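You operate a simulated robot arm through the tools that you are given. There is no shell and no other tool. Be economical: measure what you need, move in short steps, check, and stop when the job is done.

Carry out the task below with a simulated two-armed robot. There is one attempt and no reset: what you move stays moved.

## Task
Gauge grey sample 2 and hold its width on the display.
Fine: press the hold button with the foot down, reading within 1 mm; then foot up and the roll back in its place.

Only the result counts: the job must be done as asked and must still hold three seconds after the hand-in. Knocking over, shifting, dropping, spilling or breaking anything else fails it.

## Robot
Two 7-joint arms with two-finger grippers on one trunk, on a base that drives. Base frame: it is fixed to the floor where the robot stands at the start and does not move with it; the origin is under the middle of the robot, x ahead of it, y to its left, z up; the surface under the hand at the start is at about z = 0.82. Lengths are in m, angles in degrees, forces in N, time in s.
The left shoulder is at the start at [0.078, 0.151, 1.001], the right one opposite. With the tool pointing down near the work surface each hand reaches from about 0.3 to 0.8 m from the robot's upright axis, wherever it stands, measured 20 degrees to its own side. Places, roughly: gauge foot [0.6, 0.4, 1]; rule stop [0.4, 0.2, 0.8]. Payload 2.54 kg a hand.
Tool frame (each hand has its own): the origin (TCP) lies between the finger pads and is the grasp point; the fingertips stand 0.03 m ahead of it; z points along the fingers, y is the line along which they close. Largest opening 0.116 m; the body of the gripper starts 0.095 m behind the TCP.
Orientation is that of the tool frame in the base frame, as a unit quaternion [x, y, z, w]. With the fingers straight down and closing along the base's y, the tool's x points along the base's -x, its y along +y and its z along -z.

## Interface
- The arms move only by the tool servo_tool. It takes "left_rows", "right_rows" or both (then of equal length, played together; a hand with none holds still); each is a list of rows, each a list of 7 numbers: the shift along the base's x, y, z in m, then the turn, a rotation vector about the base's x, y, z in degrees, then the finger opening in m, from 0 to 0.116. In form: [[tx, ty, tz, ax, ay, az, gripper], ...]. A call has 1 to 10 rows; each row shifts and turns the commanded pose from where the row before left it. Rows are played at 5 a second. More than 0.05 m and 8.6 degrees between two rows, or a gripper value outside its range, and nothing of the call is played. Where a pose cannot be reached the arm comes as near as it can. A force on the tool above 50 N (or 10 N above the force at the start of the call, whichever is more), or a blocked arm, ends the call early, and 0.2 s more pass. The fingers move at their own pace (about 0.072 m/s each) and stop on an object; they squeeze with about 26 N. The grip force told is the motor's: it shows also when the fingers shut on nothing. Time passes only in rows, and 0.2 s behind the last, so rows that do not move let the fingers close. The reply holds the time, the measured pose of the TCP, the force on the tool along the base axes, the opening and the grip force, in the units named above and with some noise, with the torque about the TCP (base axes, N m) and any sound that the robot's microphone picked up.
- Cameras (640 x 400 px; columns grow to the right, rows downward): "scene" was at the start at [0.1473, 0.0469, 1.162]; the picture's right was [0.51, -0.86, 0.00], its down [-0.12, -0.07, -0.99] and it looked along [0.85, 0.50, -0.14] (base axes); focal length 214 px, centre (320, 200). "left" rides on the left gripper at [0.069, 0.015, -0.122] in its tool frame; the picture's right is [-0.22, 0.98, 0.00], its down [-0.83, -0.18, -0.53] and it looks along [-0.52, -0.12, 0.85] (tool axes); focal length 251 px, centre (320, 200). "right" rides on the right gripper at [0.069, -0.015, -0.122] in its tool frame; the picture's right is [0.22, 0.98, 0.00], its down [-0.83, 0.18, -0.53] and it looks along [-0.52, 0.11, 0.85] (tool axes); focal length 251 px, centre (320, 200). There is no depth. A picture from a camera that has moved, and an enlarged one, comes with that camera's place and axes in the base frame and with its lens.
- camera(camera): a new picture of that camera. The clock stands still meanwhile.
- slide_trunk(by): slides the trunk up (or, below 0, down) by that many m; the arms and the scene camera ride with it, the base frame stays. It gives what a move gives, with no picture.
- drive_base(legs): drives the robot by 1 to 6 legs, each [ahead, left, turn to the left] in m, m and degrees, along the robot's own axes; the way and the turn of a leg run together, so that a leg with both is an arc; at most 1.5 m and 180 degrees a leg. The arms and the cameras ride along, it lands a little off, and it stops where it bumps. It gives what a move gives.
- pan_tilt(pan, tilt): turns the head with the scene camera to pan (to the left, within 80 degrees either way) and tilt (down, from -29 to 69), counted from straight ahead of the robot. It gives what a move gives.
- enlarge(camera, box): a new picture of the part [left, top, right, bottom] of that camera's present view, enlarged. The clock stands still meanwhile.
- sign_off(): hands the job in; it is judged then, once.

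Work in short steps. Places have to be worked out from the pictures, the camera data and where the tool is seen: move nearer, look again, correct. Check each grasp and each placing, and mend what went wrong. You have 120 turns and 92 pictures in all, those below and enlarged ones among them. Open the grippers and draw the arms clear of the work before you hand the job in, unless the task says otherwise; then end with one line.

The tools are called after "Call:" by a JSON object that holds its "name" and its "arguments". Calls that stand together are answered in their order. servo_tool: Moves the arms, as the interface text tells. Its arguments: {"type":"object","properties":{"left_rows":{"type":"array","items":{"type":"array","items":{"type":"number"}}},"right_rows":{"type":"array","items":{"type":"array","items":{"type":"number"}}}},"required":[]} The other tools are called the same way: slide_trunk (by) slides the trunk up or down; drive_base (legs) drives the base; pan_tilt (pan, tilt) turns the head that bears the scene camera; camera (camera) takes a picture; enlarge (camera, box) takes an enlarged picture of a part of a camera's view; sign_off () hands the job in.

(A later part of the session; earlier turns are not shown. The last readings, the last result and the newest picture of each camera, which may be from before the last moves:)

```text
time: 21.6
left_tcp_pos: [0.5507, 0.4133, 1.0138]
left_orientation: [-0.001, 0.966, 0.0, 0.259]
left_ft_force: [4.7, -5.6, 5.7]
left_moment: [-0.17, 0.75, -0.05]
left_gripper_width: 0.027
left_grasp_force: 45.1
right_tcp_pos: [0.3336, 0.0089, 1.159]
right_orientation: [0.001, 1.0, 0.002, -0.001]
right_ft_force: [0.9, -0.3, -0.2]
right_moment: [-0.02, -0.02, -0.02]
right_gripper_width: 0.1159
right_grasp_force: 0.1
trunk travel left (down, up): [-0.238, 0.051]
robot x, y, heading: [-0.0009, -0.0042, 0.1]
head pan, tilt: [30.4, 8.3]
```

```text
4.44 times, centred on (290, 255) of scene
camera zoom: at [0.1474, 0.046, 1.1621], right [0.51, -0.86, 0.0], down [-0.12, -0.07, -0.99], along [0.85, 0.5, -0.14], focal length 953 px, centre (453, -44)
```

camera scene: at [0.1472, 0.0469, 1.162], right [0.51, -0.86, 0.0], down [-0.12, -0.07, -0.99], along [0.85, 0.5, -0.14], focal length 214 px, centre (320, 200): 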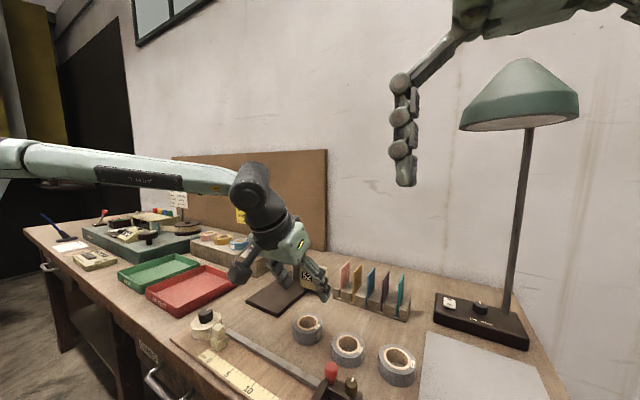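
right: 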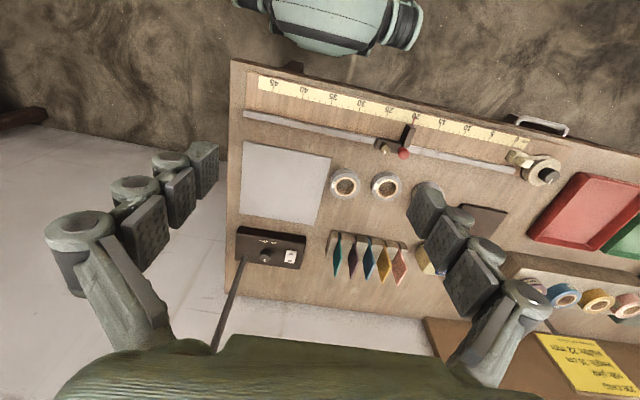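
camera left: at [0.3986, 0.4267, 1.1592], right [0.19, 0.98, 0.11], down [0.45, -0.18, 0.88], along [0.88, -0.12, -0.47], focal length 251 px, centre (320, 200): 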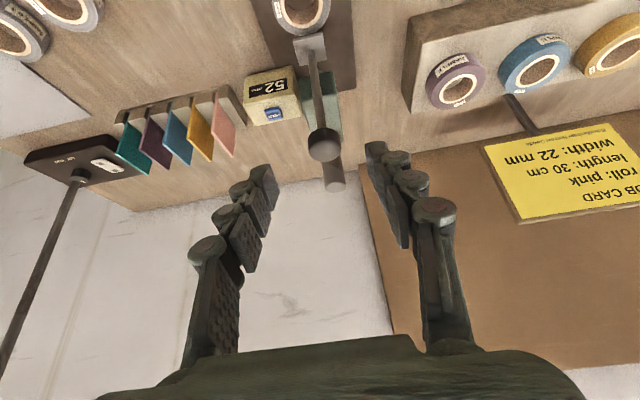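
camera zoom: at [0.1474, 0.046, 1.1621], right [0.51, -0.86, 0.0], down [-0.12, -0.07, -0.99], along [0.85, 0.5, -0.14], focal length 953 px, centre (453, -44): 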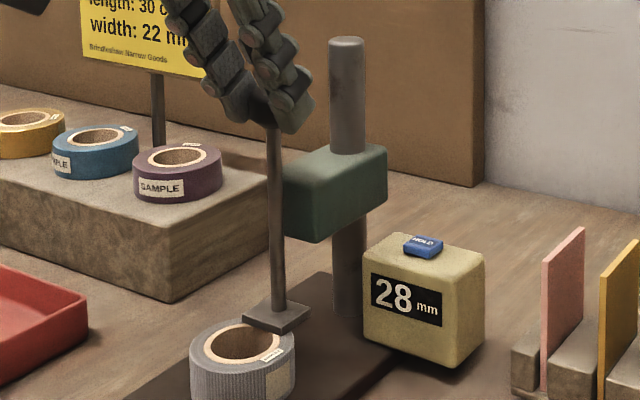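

Reads 28 with 5.7 N upward, so contact likely. I press 2 mm more in command to confirm the reading stays.

Call:
{"name": "servo_tool", "arguments": {"left_rows": [[0, 0, -0.001, 0, 0, 0, 0.0], [0, 0, -0.001, 0, 0, 0, 0.0], [0, 0, 0, 0, 0, 0, 0.0]]}}

Call:
{"name": "enlarge", "arguments": {"camera": "scene", "box": [240, 210, 340, 300]}}

```text
time: 22.4
left_tcp_pos: [0.5499, 0.4136, 1.0134]
left_orientation: [0.0, 0.965, 0.001, 0.263]
left_ft_force: [5.4, -3.8, 16.5]
left_moment: [-0.11, 0.28, -0.06]
left_gripper_width: 0.027
left_grasp_force: 44.7
right_tcp_pos: [0.3316, 0.0077, 1.1605]
right_orientation: [0.001, 1.0, 0.003, 0.001]
right_ft_force: [-1.1, 0.4, -0.1]
right_moment: [-0.01, -0.01, 0.01]
right_gripper_width: 0.1161
right_grasp_force: 0.0
trunk travel left (down, up): [-0.238, 0.051]
robot x, y, heading: [0.0009, 0.0021, 0.1]
head pan, tilt: [30.4, 8.3]
```

```text
4.44 times, centred on (290, 255) of scene
camera zoom: at [0.1465, 0.0455, 1.1623], right [0.51, -0.86, 0.0], down [-0.12, -0.07, -0.99], along [0.85, 0.5, -0.14], focal length 953 px, centre (453, -44)
```

zoom: 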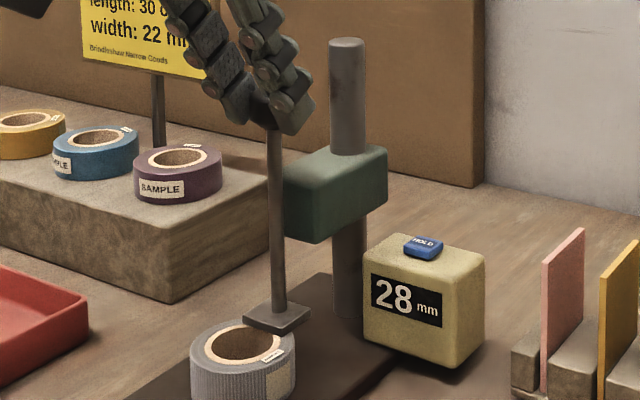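

It holds at 28 mm under 16 N: foot is down on the roll. I relieve the push and open the fingers, to see if the foot stays by itself.

Call:
{"name": "servo_tool", "arguments": {"left_rows": [[0, 0, 0.0015, 0, 0, 0, 0.0], [0, 0, 0, 0, 0, 0, 0.03], [0, 0, 0, 0, 0, 0, 0.06], [0, 0, 0, 0, 0, 0, 0.06]]}}

Call:
{"name": "enlarge", "arguments": {"camera": "scene", "box": [240, 190, 360, 300]}}

```text
time: 23.4
left_tcp_pos: [0.5496, 0.4151, 1.0127]
left_orientation: [0.0, 0.966, -0.002, 0.259]
left_ft_force: [-0.4, -0.4, -0.1]
left_moment: [-0.01, 0.0, 0.01]
left_gripper_width: 0.0599
left_grasp_force: 0.0
right_tcp_pos: [0.3332, 0.0096, 1.1591]
right_orientation: [0.001, 1.0, 0.003, 0.0]
right_ft_force: [-0.4, 0.1, -0.1]
right_moment: [0.0, -0.02, 0.0]
right_gripper_width: 0.1161
right_grasp_force: 0.0
trunk travel left (down, up): [-0.238, 0.051]
robot x, y, heading: [-0.0006, 0.0011, -0.1]
head pan, tilt: [30.4, 8.3]
```

```text
3.64 times, centred on (300, 245) of scene
camera zoom: at [0.1472, 0.0469, 1.162], right [0.51, -0.86, 0.0], down [-0.12, -0.07, -0.99], along [0.85, 0.5, -0.14], focal length 780 px, centre (393, 36)
```

zoom: 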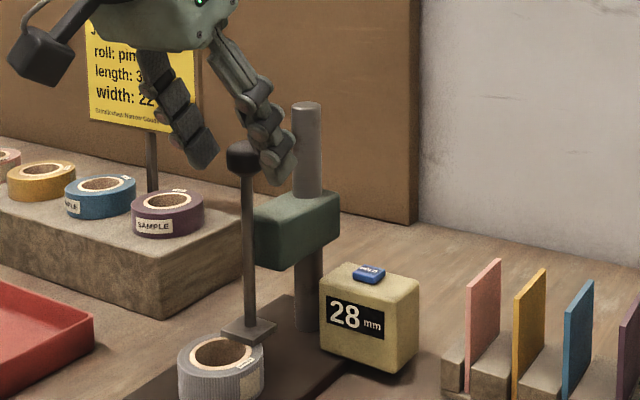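

The foot stays down alone at 28 mm. I withdraw the left hand along its axis, straighten it to vertical and move toward the hold button, stopping short to look.

Call:
{"name": "servo_tool", "arguments": {"left_rows": [[-0.015, 0, 0.026, 0, 0, 0, 0.06], [-0.02, 0, 0.035, 0, 0, 0, 0.06], [-0.01, 0, 0.03, 0, 0, 0, 0.06], [0, -0.02, 0, 0, 7.5, 0, 0.03], [0.01, -0.02, 0, 0, 7.5, 0, 0.0], [0.01, -0.02, 0, 0, 7.5, 0, 0.0], [0.01, -0.008, 0, 0, 7.5, 0, 0.0], [0, 0, 0, 0, 0, 0, 0.0]]}}

Call:
{"name": "camera", "arguments": {"camera": "left"}}

```text
time: 25.2
left_tcp_pos: [0.5347, 0.3468, 1.1051]
left_orientation: [0.0, 1.0, -0.001, 0.0]
left_ft_force: [0.4, 0.5, -0.6]
left_moment: [0.0, -0.03, 0.0]
left_gripper_width: 0.0
left_grasp_force: 26.1
right_tcp_pos: [0.3331, 0.0092, 1.1583]
right_orientation: [0.002, 1.0, 0.001, 0.0]
right_ft_force: [-0.3, -0.6, 0.0]
right_moment: [-0.02, -0.03, 0.02]
right_gripper_width: 0.1159
right_grasp_force: 0.0
trunk travel left (down, up): [-0.238, 0.051]
robot x, y, heading: [0.0019, 0.0023, 0.1]
head pan, tilt: [30.4, 8.3]
```

```text
53 pictures are left
camera left: at [0.466, 0.3618, 1.2279], right [0.21, 0.98, 0.0], down [0.83, -0.18, 0.53], along [0.52, -0.12, -0.85], focal length 251 px, centre (320, 200)
```

left: 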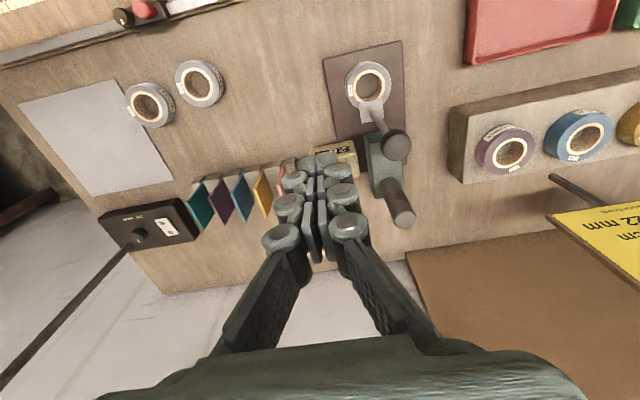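

The fingers hide the button; I open them to look between.

Call:
{"name": "servo_tool", "arguments": {"left_rows": [[0.02, 0, -0.02, 0, 0, 0, 0.1], [0.0, 0, -0.0, 0, 0, 0, 0.1], [0.0, 0, -0.0, 0, 0, 0, 0.1]]}}

Call:
{"name": "enlarge", "arguments": {"camera": "left", "box": [220, 60, 420, 260]}}

```text
time: 26.0
left_tcp_pos: [0.5573, 0.3466, 1.0831]
left_orientation: [-0.001, 1.0, -0.001, 0.001]
left_ft_force: [0.1, 0.1, -0.2]
left_moment: [0.01, 0.0, -0.04]
left_gripper_width: 0.0997
left_grasp_force: 0.3
right_tcp_pos: [0.3328, 0.0093, 1.1589]
right_orientation: [0.001, 1.0, 0.002, -0.001]
right_ft_force: [0.1, 0.4, -0.3]
right_moment: [-0.01, -0.01, 0.04]
right_gripper_width: 0.1161
right_grasp_force: 0.0
trunk travel left (down, up): [-0.238, 0.051]
robot x, y, heading: [-0.0025, -0.0015, -0.0]
head pan, tilt: [30.4, 8.3]
```

```text
2.00 times, centred on (320, 160) of left
camera zoom: at [0.4857, 0.3624, 1.2063], right [0.21, 0.98, 0.0], down [0.83, -0.18, 0.53], along [0.52, -0.11, -0.84], focal length 503 px, centre (320, 280)
```

zoom: 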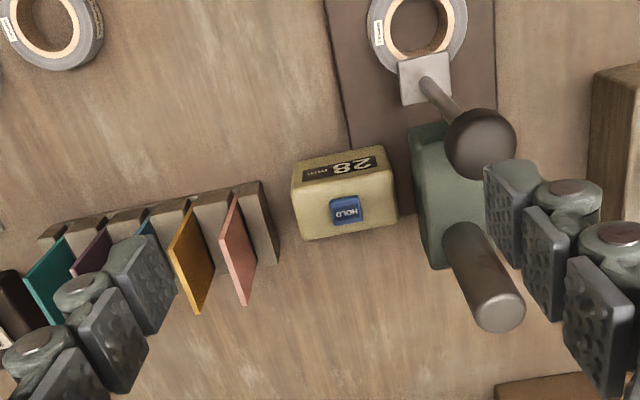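

Button ≈[0.620, 0.348] in this view, matching earlier. I close the fingers, move over it and descend to about 1 cm above.

Call:
{"name": "servo_tool", "arguments": {"left_rows": [[0.03, 0, 0, 0, 0, 0, 0.0], [0.032, -0.001, 0, 0, 0, 0, 0.0], [0, 0, -0.04, 0, 0, 0, 0.0], [0, 0, -0.04, 0, 0, 0, 0.0], [0, 0, -0.04, 0, 0, 0, 0.0], [0, 0, -0.015, 0, 0, 0, 0.0], [0, 0, 0, 0, 0, 0, 0.0]]}}

Call:
{"name": "enlarge", "arguments": {"camera": "scene", "box": [250, 180, 370, 300]}}

Call:
{"name": "enlarge", "arguments": {"camera": "left", "box": [240, 60, 440, 260]}}

```text
time: 27.6
left_tcp_pos: [0.6174, 0.3452, 0.9492]
left_orientation: [-0.002, 1.0, 0.0, 0.0]
left_ft_force: [0.2, 0.7, 0.1]
left_moment: [0.03, 0.0, 0.01]
left_gripper_width: 0.0001
left_grasp_force: 26.0
right_tcp_pos: [0.3331, 0.0094, 1.1608]
right_orientation: [0.001, 1.0, 0.002, -0.001]
right_ft_force: [0.5, 0.0, -0.5]
right_moment: [0.05, 0.02, -0.02]
right_gripper_width: 0.1159
right_grasp_force: 0.0
trunk travel left (down, up): [-0.238, 0.051]
robot x, y, heading: [-0.0035, -0.0006, 0.1]
head pan, tilt: [30.4, 8.3]
```

```text
3.33 times, centred on (310, 240) of scene
camera zoom: at [0.1472, 0.0469, 1.162], right [0.51, -0.86, 0.0], down [-0.12, -0.07, -0.99], along [0.85, 0.5, -0.14], focal length 715 px, centre (353, 67)
```

zoom: 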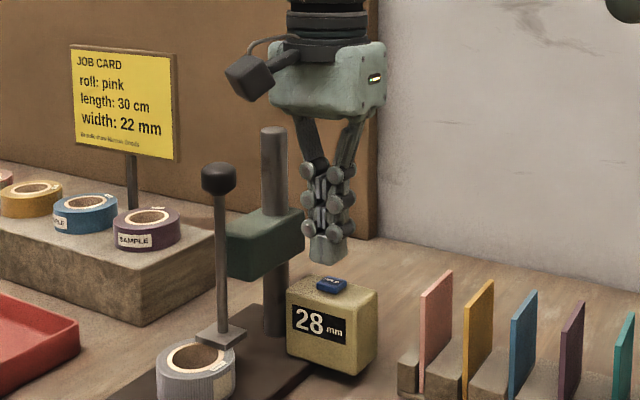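

```text
2.00 times, centred on (340, 160) of left
camera zoom: at [0.547, 0.3603, 1.0728], right [0.21, 0.98, 0.0], down [0.83, -0.18, 0.53], along [0.52, -0.11, -0.85], focal length 503 px, centre (280, 280)
```

zoom: 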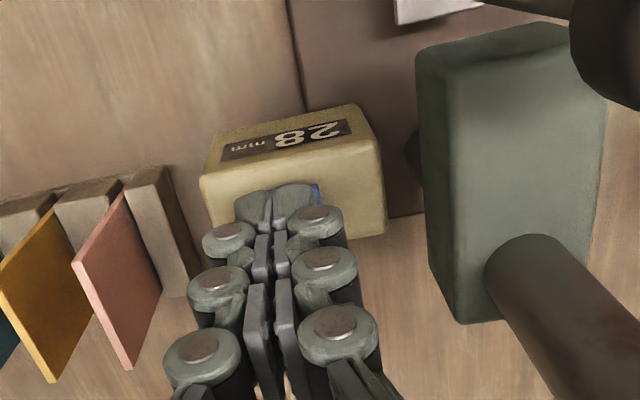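

The tip sits over the button, which shows a little toward +y. I shift 3 mm and descend in fine steps.

Call:
{"name": "servo_tool", "arguments": {"left_rows": [[0.001, 0.003, 0, 0, 0, 0, 0.0], [0, 0, -0.006, 0, 0, 0, 0.0], [0, 0, -0.004, 0, 0, 0, 0.0], [0, 0, -0.002, 0, 0, 0, 0.0], [0, 0, 0, 0, 0, 0, 0.0]]}}

Call:
{"name": "enlarge", "arguments": {"camera": "scene", "box": [260, 200, 360, 300]}}

```text
time: 28.8
left_tcp_pos: [0.6175, 0.35, 0.9362]
left_orientation: [-0.001, 1.0, -0.001, 0.0]
left_ft_force: [-0.3, 0.7, -0.7]
left_moment: [0.0, 0.0, 0.02]
left_gripper_width: 0.0001
left_grasp_force: 26.0
right_tcp_pos: [0.3336, 0.009, 1.1584]
right_orientation: [0.001, 1.0, 0.002, 0.0]
right_ft_force: [0.0, -0.6, 0.1]
right_moment: [0.01, 0.02, -0.01]
right_gripper_width: 0.1159
right_grasp_force: 0.1
trunk travel left (down, up): [-0.238, 0.051]
robot x, y, heading: [-0.0014, -0.0004, -0.1]
head pan, tilt: [30.4, 8.3]
```

```text
4.00 times, centred on (310, 250) of scene
camera zoom: at [0.1473, 0.0469, 1.162], right [0.51, -0.86, 0.0], down [-0.12, -0.07, -0.99], along [0.85, 0.5, -0.14], focal length 858 px, centre (360, 0)
```

zoom: 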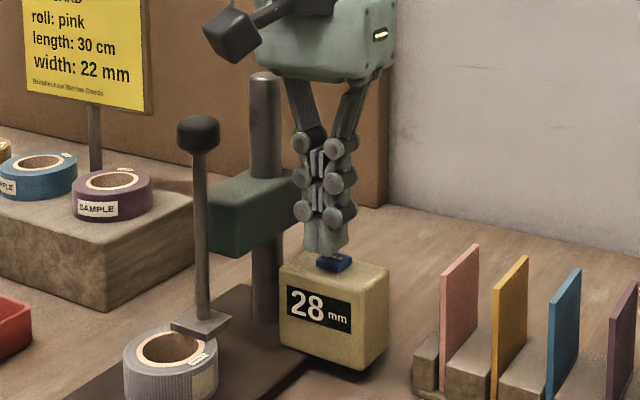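

Almost touching. I nudge 2 mm back in y and go down in 1.5 mm steps, watching the force.

Call:
{"name": "servo_tool", "arguments": {"left_rows": [[0.001, -0.002, -0.0015, 0, 0, 0, 0.0], [0, 0, -0.0015, 0, 0, 0, 0.0], [0, 0, 0, 0, 0, 0, 0.0]]}}

Call:
{"name": "enlarge", "arguments": {"camera": "scene", "box": [260, 200, 360, 300]}}

```text
time: 29.6
left_tcp_pos: [0.6186, 0.3463, 0.9335]
left_orientation: [-0.001, 1.0, -0.001, 0.001]
left_ft_force: [-0.7, 0.0, -0.1]
left_moment: [-0.01, 0.0, 0.02]
left_gripper_width: 0.0001
left_grasp_force: 25.6
right_tcp_pos: [0.3333, 0.0098, 1.1589]
right_orientation: [0.001, 1.0, 0.002, -0.001]
right_ft_force: [-0.3, -1.0, 0.4]
right_moment: [0.01, -0.03, 0.01]
right_gripper_width: 0.1159
right_grasp_force: 0.0
trunk travel left (down, up): [-0.238, 0.051]
robot x, y, heading: [0.001, -0.0004, 0.2]
head pan, tilt: [30.4, 8.3]
```

```text
4.00 times, centred on (310, 250) of scene
camera zoom: at [0.1473, 0.0469, 1.162], right [0.51, -0.86, 0.0], down [-0.12, -0.07, -0.99], along [0.85, 0.5, -0.14], focal length 858 px, centre (360, 0)
```

zoom: 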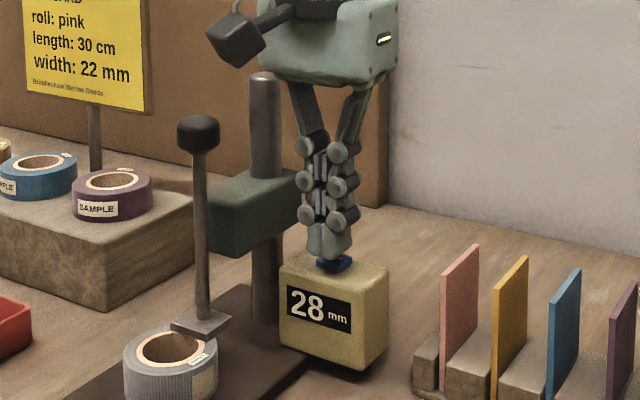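

Now well aligned on the button. I continue down in 1 mm steps.

Call:
{"name": "servo_tool", "arguments": {"left_rows": [[0, 0, -0.001, 0, 0, 0, 0.0], [0, 0, -0.001, 0, 0, 0, 0.0], [0, 0, -0.001, 0, 0, 0, 0.0], [0, 0, 0, 0, 0, 0, 0.0]]}}

```text
time: 30.6
left_tcp_pos: [0.6195, 0.3454, 0.9315]
left_orientation: [-0.001, 1.0, 0.001, 0.0]
left_ft_force: [0.5, -0.1, -0.2]
left_moment: [-0.01, 0.0, -0.01]
left_gripper_width: 0.0002
left_grasp_force: 26.3
right_tcp_pos: [0.3338, 0.0101, 1.1582]
right_orientation: [0.0, 1.0, 0.002, 0.0]
right_ft_force: [-0.4, 0.6, 0.1]
right_moment: [0.02, -0.01, -0.02]
right_gripper_width: 0.116
right_grasp_force: 0.0
trunk travel left (down, up): [-0.238, 0.051]
robot x, y, heading: [0.0023, -0.0003, -0.1]
head pan, tilt: [30.4, 8.3]
```

Call:
{"name": "servo_tool", "arguments": {"left_rows": [[0, 0, -0.001, 0, 0, 0, 0.0], [0, 0, -0.001, 0, 0, 0, 0.0], [0, 0, 0, 0, 0, 0, 0.0]]}}

Call:
{"name": "enlarge", "arguments": {"camera": "scene", "box": [290, 230, 350, 290]}}

```text
time: 31.4
left_tcp_pos: [0.6194, 0.3485, 0.9284]
left_orientation: [-0.001, 1.0, -0.001, 0.0]
left_ft_force: [-0.4, 0.3, -0.6]
left_moment: [-0.01, -0.02, -0.03]
left_gripper_width: 0.0001
left_grasp_force: 25.5
right_tcp_pos: [0.334, 0.0091, 1.1595]
right_orientation: [0.001, 1.0, 0.001, -0.001]
right_ft_force: [0.1, -1.0, -0.5]
right_moment: [0.02, 0.0, 0.02]
right_gripper_width: 0.1163
right_grasp_force: 0.1
trunk travel left (down, up): [-0.238, 0.051]
robot x, y, heading: [-0.0026, 0.0021, 0.1]
head pan, tilt: [30.4, 8.3]
```

```text
6.67 times, centred on (320, 260) of scene
camera zoom: at [0.1473, 0.0469, 1.162], right [0.51, -0.86, 0.0], down [-0.12, -0.07, -0.99], along [0.85, 0.5, -0.14], focal length 1430 px, centre (320, -200)
```

zoom: 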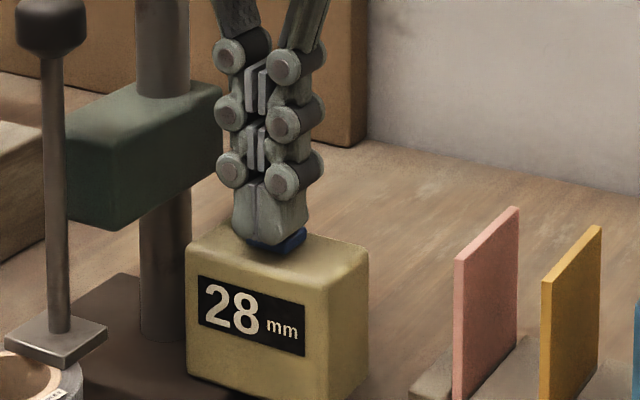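

The tip is at the button but no force yet, while the gripper body nears the column top. I raise, turn the hand 32° about the vertical so the body clears the column, and come back down to just above.

Call:
{"name": "servo_tool", "arguments": {"left_rows": [[0, 0, 0.02, 0, 0, 0, 0.0], [0, 0, 0.01, 0, 0, 8, 0.0], [0, 0, 0, 0, 0, 8, 0.0], [0, 0, 0, 0, 0, 8, 0.0], [0, 0, 0, 0, 0, 8, 0.0], [0, 0, 0, 0, 0, 0, 0.0], [0, 0, -0.015, 0, 0, 0, 0.0], [0, 0, -0.01, 0, 0, 0, 0.0], [0, 0, 0, 0, 0, 0, 0.0]]}}

Call:
{"name": "enlarge", "arguments": {"camera": "scene", "box": [270, 200, 360, 290]}}

Call:
{"name": "camera", "arguments": {"camera": "left"}}

```text
time: 33.4
left_tcp_pos: [0.6203, 0.3475, 0.9325]
left_orientation: [-0.277, 0.961, 0.001, 0.001]
left_ft_force: [0.5, -0.7, -0.1]
left_moment: [-0.01, 0.05, 0.0]
left_gripper_width: 0.0
left_grasp_force: 25.8
right_tcp_pos: [0.3333, 0.0094, 1.1594]
right_orientation: [0.001, 1.0, 0.002, -0.001]
right_ft_force: [-0.6, 0.5, -0.2]
right_moment: [-0.02, -0.04, 0.0]
right_gripper_width: 0.1164
right_grasp_force: 0.1
trunk travel left (down, up): [-0.238, 0.051]
robot x, y, heading: [-0.0011, 0.001, -0.0]
head pan, tilt: [30.4, 8.3]
```

```text
4.44 times, centred on (315, 245) of scene
camera zoom: at [0.1472, 0.0469, 1.162], right [0.51, -0.86, 0.0], down [-0.12, -0.07, -0.99], along [0.85, 0.5, -0.14], focal length 953 px, centre (342, 0)
```

zoom: 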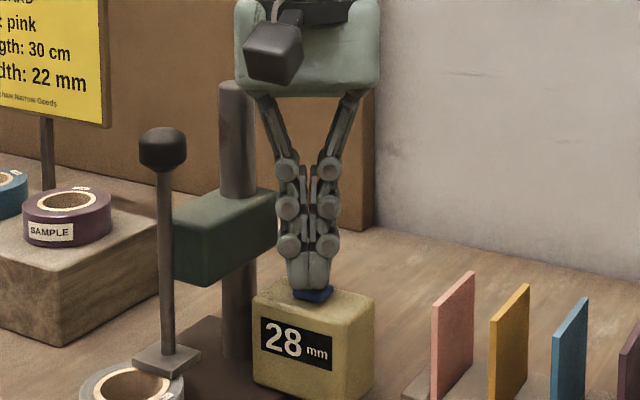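

```text
45 pictures are left
camera left: at [0.5522, 0.3234, 1.0553], right [-0.34, 0.94, 0.0], down [0.8, 0.28, 0.53], along [0.5, 0.18, -0.84], focal length 251 px, centre (320, 200)
```

left: 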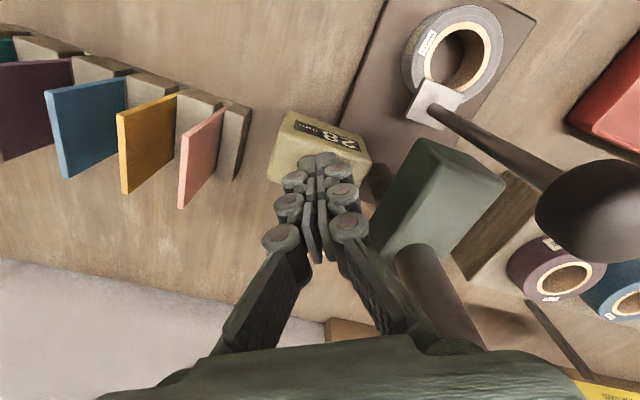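

The body now clears the column and the tip is over the button. I descend in 1 mm steps until force shows.

Call:
{"name": "servo_tool", "arguments": {"left_rows": [[0, 0, -0.002, 0, 0, 0, 0.0], [0, 0, -0.002, 0, 0, 0, 0.0], [0, 0, -0.001, 0, 0, 0, 0.0], [0, 0, -0.001, 0, 0, 0, 0.0], [0, 0, 0, 0, 0, 0, 0.0]]}}

Call:
{"name": "enlarge", "arguments": {"camera": "scene", "box": [290, 230, 350, 290]}}

```text
time: 34.6
left_tcp_pos: [0.6204, 0.3457, 0.9277]
left_orientation: [-0.277, 0.961, -0.001, 0.001]
left_ft_force: [0.8, 0.5, -0.4]
left_moment: [-0.02, 0.03, -0.02]
left_gripper_width: 0.0
left_grasp_force: 26.0
right_tcp_pos: [0.3338, 0.0089, 1.1591]
right_orientation: [0.001, 1.0, 0.001, -0.001]
right_ft_force: [0.0, -1.1, 0.6]
right_moment: [-0.01, -0.03, -0.02]
right_gripper_width: 0.1161
right_grasp_force: 0.1
trunk travel left (down, up): [-0.238, 0.051]
robot x, y, heading: [0.0035, 0.0043, -0.2]
head pan, tilt: [30.4, 8.3]
```

```text
6.67 times, centred on (320, 260) of scene
camera zoom: at [0.1473, 0.0469, 1.162], right [0.51, -0.86, 0.0], down [-0.12, -0.07, -0.99], along [0.85, 0.5, -0.14], focal length 1430 px, centre (320, -200)
```

zoom: 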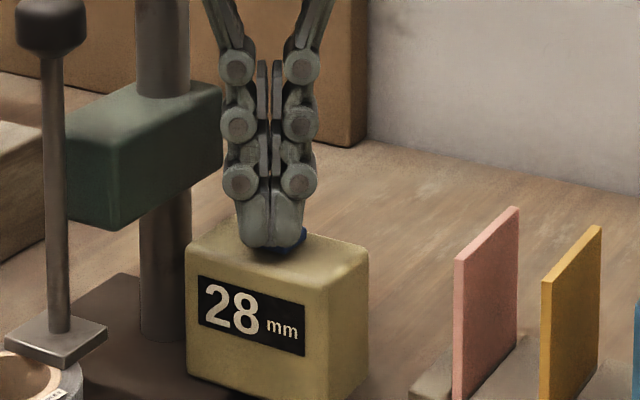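

Re-triangulating with the later views gives the button at about [0.626, 0.350, 0.898], so I am ~6 mm short in x. I raise 5 mm, shift, and go down again.

Call:
{"name": "servo_tool", "arguments": {"left_rows": [[0, 0, 0.006, 0, 0, 0, 0.0], [0.006, 0.003, 0, 0, 0, 0, 0.0], [0, 0, -0.004, 0, 0, 0, 0.0], [0, 0, -0.002, 0, 0, 0, 0.0], [0, 0, -0.001, 0, 0, 0, 0.0], [0, 0, 0, 0, 0, 0, 0.0]]}}

Call:
{"name": "enlarge", "arguments": {"camera": "scene", "box": [290, 230, 350, 290]}}

```text
time: 36.0
left_tcp_pos: [0.6252, 0.3495, 0.9271]
left_orientation: [-0.276, 0.961, 0.0, 0.001]
left_ft_force: [0.4, -0.4, 0.2]
left_moment: [0.0, -0.01, -0.03]
left_gripper_width: 0.0003
left_grasp_force: 25.9
right_tcp_pos: [0.3323, 0.0099, 1.1592]
right_orientation: [0.001, 1.0, 0.001, -0.001]
right_ft_force: [-0.9, -0.1, 0.1]
right_moment: [-0.01, 0.0, 0.0]
right_gripper_width: 0.1163
right_grasp_force: 0.1
trunk travel left (down, up): [-0.238, 0.051]
robot x, y, heading: [0.0012, -0.0015, 0.0]
head pan, tilt: [30.4, 8.3]
```

```text
6.67 times, centred on (320, 260) of scene
camera zoom: at [0.1473, 0.0469, 1.162], right [0.51, -0.86, 0.0], down [-0.12, -0.07, -0.99], along [0.85, 0.5, -0.14], focal length 1430 px, centre (320, -200)
```

zoom: 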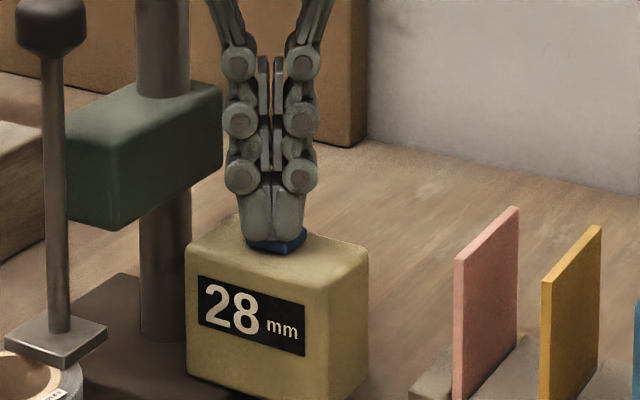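

Now the button's front face shows fully beneath the tip. I press on in 1 mm steps.

Call:
{"name": "servo_tool", "arguments": {"left_rows": [[0, 0, -0.001, 0, 0, 0, 0.0], [0, 0, -0.001, 0, 0, 0, 0.0], [0, 0, -0.001, 0, 0, 0, 0.0], [0, 0, 0, 0, 0, 0, 0.0]]}}

Call:
{"name": "enlarge", "arguments": {"camera": "scene", "box": [290, 230, 350, 290]}}

```text
time: 37.0
left_tcp_pos: [0.6251, 0.3481, 0.9234]
left_orientation: [-0.276, 0.961, 0.001, 0.001]
left_ft_force: [0.9, 0.1, 1.1]
left_moment: [0.02, -0.05, 0.0]
left_gripper_width: 0.006
left_grasp_force: 27.7
right_tcp_pos: [0.3343, 0.0094, 1.1589]
right_orientation: [0.001, 1.0, 0.002, 0.0]
right_ft_force: [0.3, -0.3, -0.8]
right_moment: [-0.01, -0.01, -0.01]
right_gripper_width: 0.116
right_grasp_force: 0.2
trunk travel left (down, up): [-0.238, 0.051]
robot x, y, heading: [0.003, -0.0002, -0.1]
head pan, tilt: [30.4, 8.3]
```

```text
6.67 times, centred on (320, 260) of scene
camera zoom: at [0.1472, 0.0469, 1.162], right [0.51, -0.86, 0.0], down [-0.12, -0.07, -0.99], along [0.85, 0.5, -0.14], focal length 1430 px, centre (320, -200)
```

zoom: 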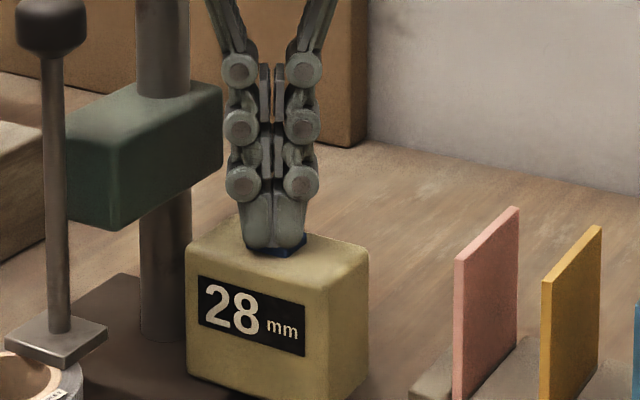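

The fingers are being spread 6 mm by the button edge at 1 N. I raise a bit, shift 6 mm along the closing line so a single finger tip is centred on the button, and press again.

Call:
{"name": "servo_tool", "arguments": {"left_rows": [[0, 0, 0.008, 0, 0, 0, 0.0], [0.003, -0.005, 0, 0, 0, 0, 0.0], [0, 0, 0, 0, 0, 0, 0.0], [0, 0, -0.005, 0, 0, 0, 0.0], [0, 0, 0, 0, 0, 0, 0.0]]}}

Call:
{"name": "enlarge", "arguments": {"camera": "scene", "box": [290, 230, 350, 290]}}

```text
time: 38.2
left_tcp_pos: [0.6292, 0.345, 0.9264]
left_orientation: [-0.277, 0.961, 0.0, 0.0]
left_ft_force: [-0.7, 0.2, -0.8]
left_moment: [0.02, 0.01, 0.01]
left_gripper_width: 0.0059
left_grasp_force: 28.6
right_tcp_pos: [0.3332, 0.0111, 1.1596]
right_orientation: [0.001, 1.0, 0.002, -0.001]
right_ft_force: [0.2, -0.1, 0.2]
right_moment: [-0.04, -0.01, 0.0]
right_gripper_width: 0.116
right_grasp_force: 0.0
trunk travel left (down, up): [-0.238, 0.051]
robot x, y, heading: [-0.0005, -0.0012, 0.3]
head pan, tilt: [30.4, 8.3]
```

```text
6.67 times, centred on (320, 260) of scene
camera zoom: at [0.1472, 0.0469, 1.162], right [0.51, -0.86, 0.0], down [-0.12, -0.07, -0.99], along [0.85, 0.5, -0.14], focal length 1430 px, centre (320, -200)
```

zoom: 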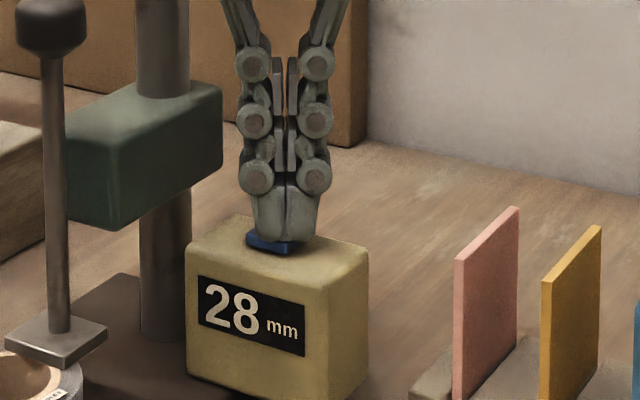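

One fingertip is now above the button. I press down in 1 mm steps.

Call:
{"name": "servo_tool", "arguments": {"left_rows": [[0, 0, -0.001, 0, 0, 0, 0.0], [0, 0, -0.001, 0, 0, 0, 0.0], [0, 0, -0.001, 0, 0, 0, 0.0], [0, 0, -0.001, 0, 0, 0, 0.0], [0, 0, 0, 0, 0, 0, 0.0]]}}

Call:
{"name": "enlarge", "arguments": {"camera": "scene", "box": [290, 230, 350, 290]}}

```text
time: 39.4
left_tcp_pos: [0.6289, 0.3447, 0.9226]
left_orientation: [-0.276, 0.961, -0.001, 0.001]
left_ft_force: [1.0, -0.3, 1.8]
left_moment: [-0.03, 0.0, 0.0]
left_gripper_width: 0.006
left_grasp_force: 28.4
right_tcp_pos: [0.3333, 0.009, 1.1598]
right_orientation: [0.002, 1.0, 0.002, 0.0]
right_ft_force: [0.3, 0.4, -0.6]
right_moment: [0.0, 0.01, -0.01]
right_gripper_width: 0.116
right_grasp_force: 0.2
trunk travel left (down, up): [-0.238, 0.051]
robot x, y, heading: [0.0051, -0.0027, -0.0]
head pan, tilt: [30.4, 8.3]
heard: click
```

```text
6.67 times, centred on (320, 260) of scene
camera zoom: at [0.1472, 0.0468, 1.162], right [0.51, -0.86, 0.0], down [-0.12, -0.07, -0.99], along [0.85, 0.5, -0.14], focal length 1430 px, centre (320, -200)
```

zoom: 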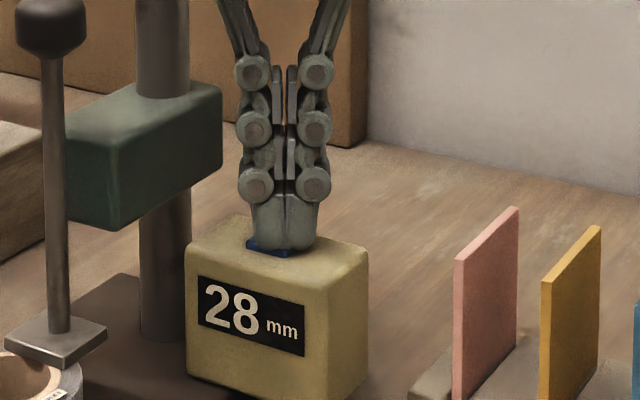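

A click was heard: the button was pressed. I raise straight up and check the display.

Call:
{"name": "servo_tool", "arguments": {"left_rows": [[0, 0, 0.03, 0, 0, 0, 0.0], [0, 0, 0.04, 0, 0, 0, 0.0], [0, 0, 0.04, 0, 0, 0, 0.06], [-0.02, 0, 0.03, 0, 0, 0, 0.06], [-0.03, 0, 0.03, 0, 0, -8, 0.06], [-0.03, 0.02, 0, 0, 0, -8, 0.06], [-0.02, 0.02, 0, 0, 0, -8, 0.06], [-0.01, 0.02, 0, 0, 0, -8, 0.06], [0, 0, 0, 0, 0, 0, 0.06]]}}

Call:
{"name": "enlarge", "arguments": {"camera": "scene", "box": [250, 200, 350, 300]}}

Call:
{"name": "camera", "arguments": {"camera": "left"}}

```text
time: 41.4
left_tcp_pos: [0.5175, 0.4043, 1.0913]
left_orientation: [0.0, 1.0, 0.0, 0.0]
left_ft_force: [-0.2, -0.1, 0.4]
left_moment: [0.0, 0.04, 0.03]
left_gripper_width: 0.0602
left_grasp_force: 0.0
right_tcp_pos: [0.3329, 0.0103, 1.1584]
right_orientation: [0.001, 1.0, 0.002, -0.001]
right_ft_force: [1.4, 0.6, -0.2]
right_moment: [0.01, -0.01, 0.01]
right_gripper_width: 0.116
right_grasp_force: 0.0
trunk travel left (down, up): [-0.238, 0.051]
robot x, y, heading: [0.0033, -0.0045, -0.2]
head pan, tilt: [30.4, 8.3]
```

```text
4.00 times, centred on (300, 250) of scene
camera zoom: at [0.1473, 0.0467, 1.162], right [0.51, -0.86, 0.0], down [-0.12, -0.07, -0.99], along [0.85, 0.5, -0.14], focal length 858 px, centre (400, 0)
```

zoom: 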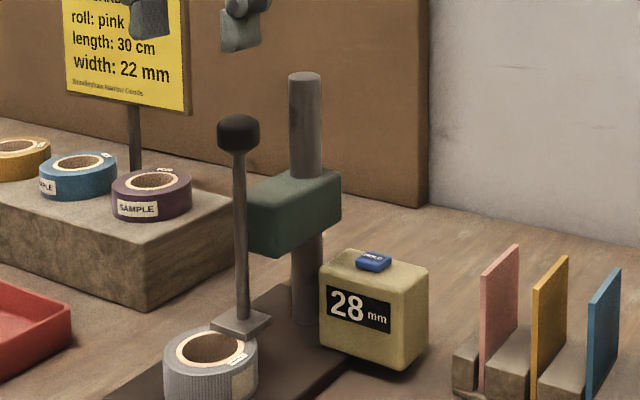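

```text
38 pictures are left
camera left: at [0.4476, 0.4202, 1.2154], right [0.22, 0.98, 0.0], down [0.83, -0.18, 0.53], along [0.52, -0.12, -0.85], focal length 251 px, centre (320, 200)
```

left: 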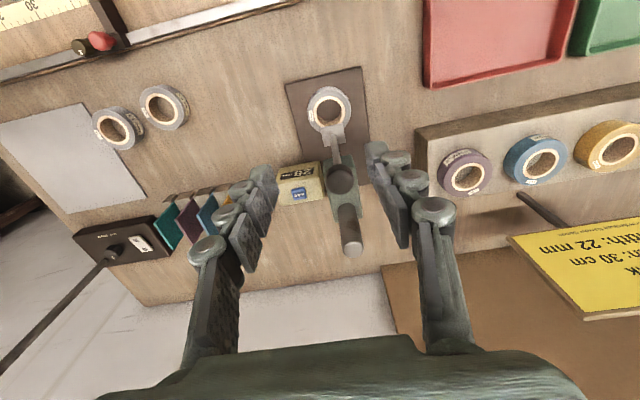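

Display reads 28 and is presumably held. Now I grip the knob again (tilted 30° as before) and lift the foot.

Call:
{"name": "servo_tool", "arguments": {"left_rows": [[0, 0.005, 0, 0, -7.5, 0, 0.06], [0, 0.004, 0, 0, -7.5, 0, 0.06], [0.003, 0, -0.01, 0, -7.5, 0, 0.06], [0, 0, -0.015, 0, -7.5, 0, 0.06], [0.015, 0, -0.025, 0, 0, 0, 0.06], [0.015, 0, -0.027, 0, 0, 0, 0.06], [0, 0, 0, 0, 0, 0, 0.06], [0, 0, 0, 0, 0, 0, 0.0], [0, 0, 0, 0, 0, 0, 0.0], [0, 0, 0, 0, 0, 0, 0.0]]}}

Call:
{"name": "enlarge", "arguments": {"camera": "scene", "box": [240, 190, 340, 290]}}

```text
time: 43.6
left_tcp_pos: [0.5524, 0.4136, 1.0152]
left_orientation: [-0.002, 0.966, 0.0, 0.26]
left_ft_force: [1.0, 7.1, 0.1]
left_moment: [0.26, 0.05, 0.18]
left_gripper_width: 0.0271
left_grasp_force: 45.3
right_tcp_pos: [0.3339, 0.0109, 1.1582]
right_orientation: [0.001, 1.0, 0.001, 0.0]
right_ft_force: [0.5, -0.6, -0.7]
right_moment: [0.0, 0.01, 0.05]
right_gripper_width: 0.1163
right_grasp_force: 0.0
trunk travel left (down, up): [-0.238, 0.051]
robot x, y, heading: [-0.0014, -0.0009, -0.2]
head pan, tilt: [30.4, 8.3]
```

```text
4.00 times, centred on (290, 240) of scene
camera zoom: at [0.1474, 0.0476, 1.162], right [0.51, -0.86, 0.0], down [-0.12, -0.07, -0.99], along [0.85, 0.5, -0.14], focal length 858 px, centre (440, 40)
```

zoom: 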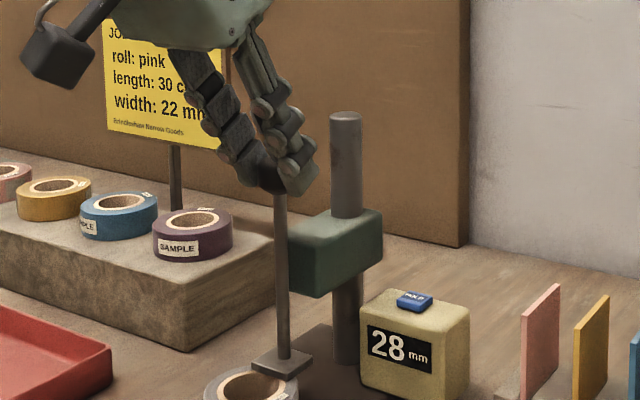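

Gripped. I lift 5 mm first to verify the display holds 28.

Call:
{"name": "servo_tool", "arguments": {"left_rows": [[0, 0.001, 0.002, 0, 0, 0, 0.0], [0, 0, 0.003, 0, 0, 0, 0.0], [0, 0, 0, 0, 0, 0, 0.0]]}}

Call:
{"name": "enlarge", "arguments": {"camera": "scene", "box": [240, 210, 340, 310]}}

```text
time: 44.4
left_tcp_pos: [0.5519, 0.4147, 1.0205]
left_orientation: [-0.001, 0.966, -0.001, 0.259]
left_ft_force: [0.8, 3.3, -1.7]
left_moment: [0.07, -0.37, -0.08]
left_gripper_width: 0.027
left_grasp_force: 45.3
right_tcp_pos: [0.3342, 0.0099, 1.1588]
right_orientation: [0.001, 1.0, 0.002, -0.001]
right_ft_force: [-0.5, 0.7, -0.4]
right_moment: [-0.03, -0.01, -0.03]
right_gripper_width: 0.1158
right_grasp_force: 0.0
trunk travel left (down, up): [-0.238, 0.051]
robot x, y, heading: [-0.0053, -0.0031, -0.1]
head pan, tilt: [30.4, 8.3]
```

```text
4.00 times, centred on (290, 260) of scene
camera zoom: at [0.1474, 0.0473, 1.162], right [0.51, -0.86, 0.0], down [-0.12, -0.07, -0.99], along [0.85, 0.5, -0.14], focal length 858 px, centre (440, -40)
```

zoom: 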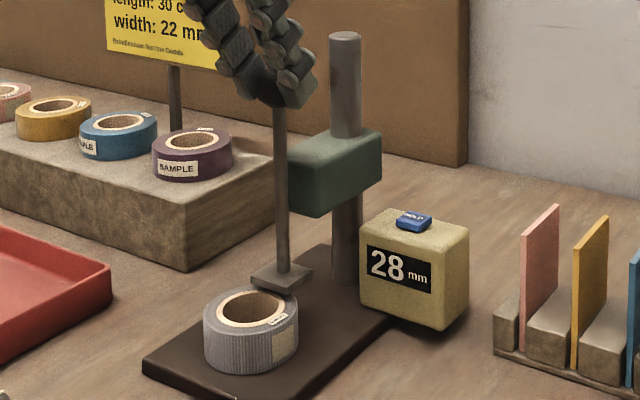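

The foot is up 5 mm and the display still reads 28: held. I raise the foot the rest of the way to its starting height and release the knob.

Call:
{"name": "servo_tool", "arguments": {"left_rows": [[0, 0, 0.005, 0, 0, 0, 0.0], [0, 0, 0.005, 0, 0, 0, 0.0], [0, 0, 0.005, 0, 0, 0, 0.0], [0, 0, 0.0025, 0, 0, 0, 0.0], [0, 0, 0, 0, 0, 0, 0.0], [0, 0, 0, 0, 0, 0, 0.03], [0, 0, 0, 0, 0, 0, 0.06], [0, 0, 0, 0, 0, 0, 0.06]]}}

Call:
{"name": "enlarge", "arguments": {"camera": "scene", "box": [240, 190, 340, 300]}}

```text
time: 46.2
left_tcp_pos: [0.5512, 0.4146, 1.0386]
left_orientation: [-0.001, 0.966, -0.001, 0.26]
left_ft_force: [0.0, -0.1, 0.0]
left_moment: [-0.04, 0.0, 0.01]
left_gripper_width: 0.0599
left_grasp_force: 0.0
right_tcp_pos: [0.3338, 0.0096, 1.159]
right_orientation: [0.001, 1.0, 0.002, -0.001]
right_ft_force: [-0.1, -0.1, -0.1]
right_moment: [-0.01, 0.04, 0.0]
right_gripper_width: 0.1161
right_grasp_force: 0.0
trunk travel left (down, up): [-0.238, 0.051]
robot x, y, heading: [-0.0004, -0.0006, -0.0]
head pan, tilt: [30.4, 8.3]
```

```text
3.64 times, centred on (290, 245) of scene
camera zoom: at [0.1473, 0.0469, 1.162], right [0.51, -0.86, 0.0], down [-0.12, -0.07, -0.99], along [0.85, 0.5, -0.14], focal length 780 px, centre (429, 36)
```

zoom: 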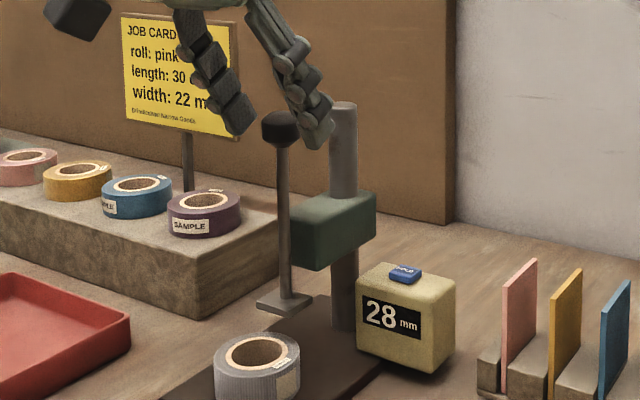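

The foot stays up and the display still shows 28. I withdraw from the knob and return to the stand-off in front of the gauge.

Call:
{"name": "servo_tool", "arguments": {"left_rows": [[-0.015, 0, 0.026, 0, 0, 0, 0.06], [-0.02, 0, 0.03, 0, 0, 0, 0.06], [-0.046, 0, 0, 0, 0, 0, 0.08], [-0.046, 0, 0, 0, 0, 0, 0.08], [0, 0, -0.04, 0, 0, 0, 0.08], [0, 0, -0.04, 0, 0, 0, 0.08], [0, 0, -0.03, 0, 0, 0, 0.08], [0, 0, 0, 0, 0, 0, 0.08]]}}

Call:
{"name": "enlarge", "arguments": {"camera": "left", "box": [220, 40, 420, 240]}}

```text
time: 48.0
left_tcp_pos: [0.4261, 0.4141, 0.9825]
left_orientation: [-0.001, 0.966, 0.001, 0.26]
left_ft_force: [0.7, 0.0, 0.5]
left_moment: [0.01, 0.03, -0.01]
left_gripper_width: 0.0799
left_grasp_force: 0.1
right_tcp_pos: [0.3335, 0.0089, 1.1588]
right_orientation: [0.001, 1.0, 0.001, -0.001]
right_ft_force: [0.6, 0.3, 0.9]
right_moment: [-0.02, 0.02, -0.05]
right_gripper_width: 0.116
right_grasp_force: 0.1
trunk travel left (down, up): [-0.238, 0.051]
robot x, y, heading: [-0.0009, -0.0024, -0.3]
head pan, tilt: [30.4, 8.3]
```

```text
2.00 times, centred on (320, 140) of left
camera zoom: at [0.3043, 0.4303, 1.0555], right [0.18, 0.98, 0.11], down [0.45, -0.18, 0.88], along [0.88, -0.11, -0.47], focal length 503 px, centre (320, 320)
```

zoom: 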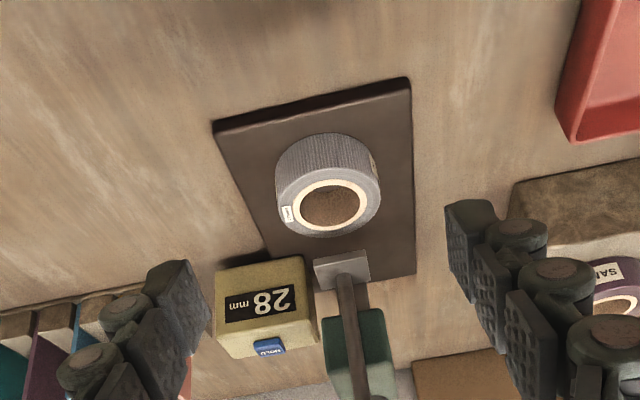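

The roll is unmoved. I reverse the earlier departure path to grasp it and close.

Call:
{"name": "servo_tool", "arguments": {"left_rows": [[0.02, 0, -0.04, 0, 0, 0, 0.08], [0.03, 0, -0.03, 0, 0, 0, 0.08], [0.03, 0, -0.03, 0, 0, 0, 0.08], [0.018, 0, -0.0135, 0, 0, 0, 0.08], [0, 0, 0, 0, 0, 0, 0.08], [0, 0, 0, 0, 0, 0, 0.05], [0, 0, 0, 0, 0, 0, 0.05], [0, 0, 0, 0, 0, 0, 0.05]]}}

Call:
{"name": "camera", "arguments": {"camera": "left"}}

```text
time: 49.8
left_tcp_pos: [0.5217, 0.4149, 0.869]
left_orientation: [0.0, 0.966, -0.001, 0.259]
left_ft_force: [0.7, 0.4, 0.0]
left_moment: [-0.01, -0.02, 0.02]
left_gripper_width: 0.0585
left_grasp_force: 25.9
right_tcp_pos: [0.3336, 0.0099, 1.1581]
right_orientation: [0.002, 1.0, 0.002, -0.001]
right_ft_force: [-0.1, 0.1, -1.0]
right_moment: [-0.02, 0.03, 0.03]
right_gripper_width: 0.1159
right_grasp_force: 0.1
trunk travel left (down, up): [-0.238, 0.051]
robot x, y, heading: [0.0055, 0.0045, -0.2]
head pan, tilt: [30.4, 8.3]
```

```text
33 pictures are left
camera left: at [0.4007, 0.4301, 0.9404], right [0.19, 0.98, 0.11], down [0.45, -0.18, 0.88], along [0.88, -0.11, -0.47], focal length 251 px, centre (320, 200)
```

left: 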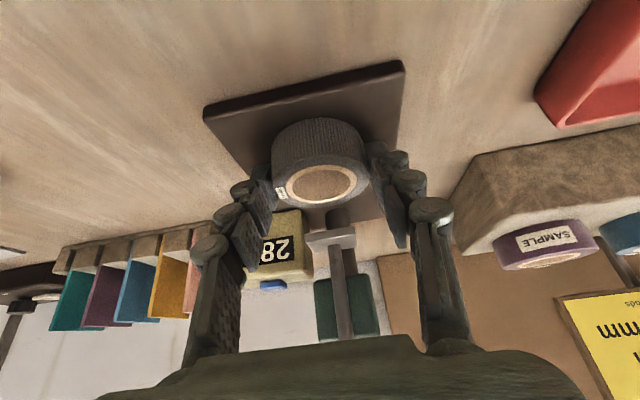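

Gripped. I lift 11 mm, back out from under the foot, then carry it over to above its original place.

Call:
{"name": "servo_tool", "arguments": {"left_rows": [[0, 0, 0.006, 0, 0, 0, 0.05], [0, 0, 0.005, 0, 0, 0, 0.05], [-0.03, 0, 0, 0, 0, 0, 0.05], [-0.03, 0, 0, 0, 0, 0, 0.05], [-0.026, 0, 0.016, 0, 0, 0, 0.05], [0.0, -0.036, 0, 0, 0, 0, 0.05], [0.018, -0.036, 0, 0, 0, 0, 0.05], [0.02, -0.036, 0, 0, 0, 0, 0.05], [0, -0.0355, 0, 0, 0, 0, 0.05], [0, 0, 0, 0, 0, 0, 0.05]]}}

Call:
{"name": "camera", "arguments": {"camera": "left"}}

Call:
{"name": "enlarge", "arguments": {"camera": "scene", "box": [230, 200, 430, 380]}}

```text
time: 52.0
left_tcp_pos: [0.4756, 0.2692, 0.8958]
left_orientation: [-0.001, 0.966, -0.001, 0.259]
left_ft_force: [-0.4, 0.6, -0.6]
left_moment: [0.0, 0.04, 0.02]
left_gripper_width: 0.0582
left_grasp_force: 25.7
right_tcp_pos: [0.3332, 0.0109, 1.1582]
right_orientation: [0.001, 1.0, 0.003, -0.001]
right_ft_force: [-0.1, 0.2, 0.0]
right_moment: [-0.01, 0.02, -0.01]
right_gripper_width: 0.1162
right_grasp_force: 0.2
trunk travel left (down, up): [-0.238, 0.051]
robot x, y, heading: [0.0023, -0.0015, 0.1]
head pan, tilt: [30.4, 8.3]
```

```text
32 pictures are left
camera left: at [0.353, 0.285, 0.9685], right [0.19, 0.98, 0.11], down [0.45, -0.18, 0.88], along [0.87, -0.12, -0.47], focal length 251 px, centre (320, 200)
```

left: 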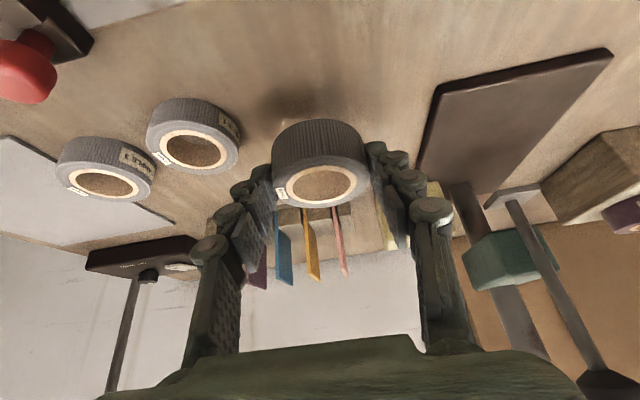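

```text
2.22 times, centred on (330, 290) of scene
camera zoom: at [0.1475, 0.0471, 1.1619], right [0.51, -0.86, 0.0], down [-0.12, -0.07, -0.99], along [0.85, 0.5, -0.14], focal length 477 px, centre (298, 0)
```

zoom: 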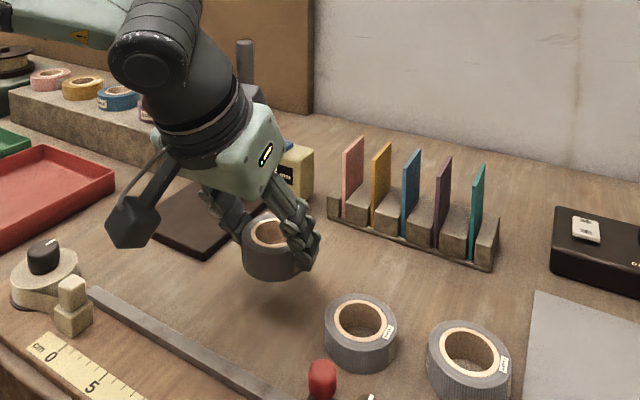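

Above its place (pick pose was [0.475, 0.271, 0.8565]). I lower to just above the table.

Call:
{"name": "servo_tool", "arguments": {"left_rows": [[0, 0.0015, -0.02, 0, 0, 0, 0.05], [0, 0, -0.015, 0, 0, 0, 0.05], [0, 0, -0.002, 0, 0, 0, 0.05], [0, 0, 0, 0, 0, 0, 0.05]]}}

```text
time: 53.0
left_tcp_pos: [0.4746, 0.2741, 0.8597]
left_orientation: [-0.001, 0.966, -0.001, 0.26]
left_ft_force: [-1.1, -0.5, -0.7]
left_moment: [0.0, 0.01, 0.02]
left_gripper_width: 0.0581
left_grasp_force: 26.1
right_tcp_pos: [0.3341, 0.0097, 1.1599]
right_orientation: [0.001, 1.0, 0.001, -0.001]
right_ft_force: [0.2, 0.5, 0.1]
right_moment: [0.01, 0.02, 0.01]
right_gripper_width: 0.1159
right_grasp_force: 0.0
trunk travel left (down, up): [-0.238, 0.051]
robot x, y, heading: [-0.0005, -0.0029, -0.1]
head pan, tilt: [30.4, 8.3]
```

Call:
{"name": "servo_tool", "arguments": {"left_rows": [[0, -0.001, -0.0015, 0, 0, 0, 0.05], [0, 0, -0.001, 0, 0, 0, 0.05], [0, 0, 0, 0, 0, 0, 0.05]]}}

```text
time: 53.8
left_tcp_pos: [0.4732, 0.2716, 0.8573]
left_orientation: [-0.001, 0.966, 0.0, 0.259]
left_ft_force: [0.8, -0.5, 0.0]
left_moment: [-0.01, 0.0, 0.01]
left_gripper_width: 0.0584
left_grasp_force: 25.8
right_tcp_pos: [0.3337, 0.009, 1.1597]
right_orientation: [0.001, 1.0, 0.002, -0.001]
right_ft_force: [0.6, 0.0, 0.7]
right_moment: [0.0, -0.01, -0.01]
right_gripper_width: 0.1162
right_grasp_force: 0.1
trunk travel left (down, up): [-0.238, 0.051]
robot x, y, heading: [-0.0015, 0.0017, 0.0]
head pan, tilt: [30.4, 8.3]
```

A further millimetre or two until contact shows.

Call:
{"name": "servo_tool", "arguments": {"left_rows": [[0, 0, -0.001, 0, 0, 0, 0.05], [0, 0, -0.0005, 0, 0, 0, 0.05], [0, 0, 0, 0, 0, 0, 0.05]]}}

```text
time: 54.6
left_tcp_pos: [0.4736, 0.2716, 0.8565]
left_orientation: [0.0, 0.966, 0.0, 0.26]
left_ft_force: [-1.6, 0.3, -0.1]
left_moment: [0.01, -0.02, 0.02]
left_gripper_width: 0.0579
left_grasp_force: 26.2
right_tcp_pos: [0.333, 0.0099, 1.159]
right_orientation: [0.0, 1.0, 0.001, 0.0]
right_ft_force: [0.0, -0.7, -0.5]
right_moment: [0.01, 0.0, 0.0]
right_gripper_width: 0.1159
right_grasp_force: 0.2
trunk travel left (down, up): [-0.238, 0.051]
robot x, y, heading: [0.0014, 0.0008, -0.1]
head pan, tilt: [30.4, 8.3]
```

Call:
{"name": "servo_tool", "arguments": {"left_rows": [[0, 0, -0.001, 0, 0, 0, 0.05], [0, 0, 0, 0, 0, 0, 0.05]]}}

```text
time: 55.2
left_tcp_pos: [0.4732, 0.272, 0.8551]
left_orientation: [0.0, 0.965, -0.001, 0.261]
left_ft_force: [0.0, 2.1, 5.2]
left_moment: [-0.01, -0.05, 0.02]
left_gripper_width: 0.0583
left_grasp_force: 25.8
right_tcp_pos: [0.3334, 0.009, 1.1602]
right_orientation: [0.0, 1.0, 0.002, 0.0]
right_ft_force: [-0.9, -0.2, -0.2]
right_moment: [0.0, -0.01, 0.04]
right_gripper_width: 0.1157
right_grasp_force: 0.0
trunk travel left (down, up): [-0.238, 0.051]
robot x, y, heading: [-0.0007, 0.0031, -0.2]
head pan, tilt: [30.4, 8.3]
```

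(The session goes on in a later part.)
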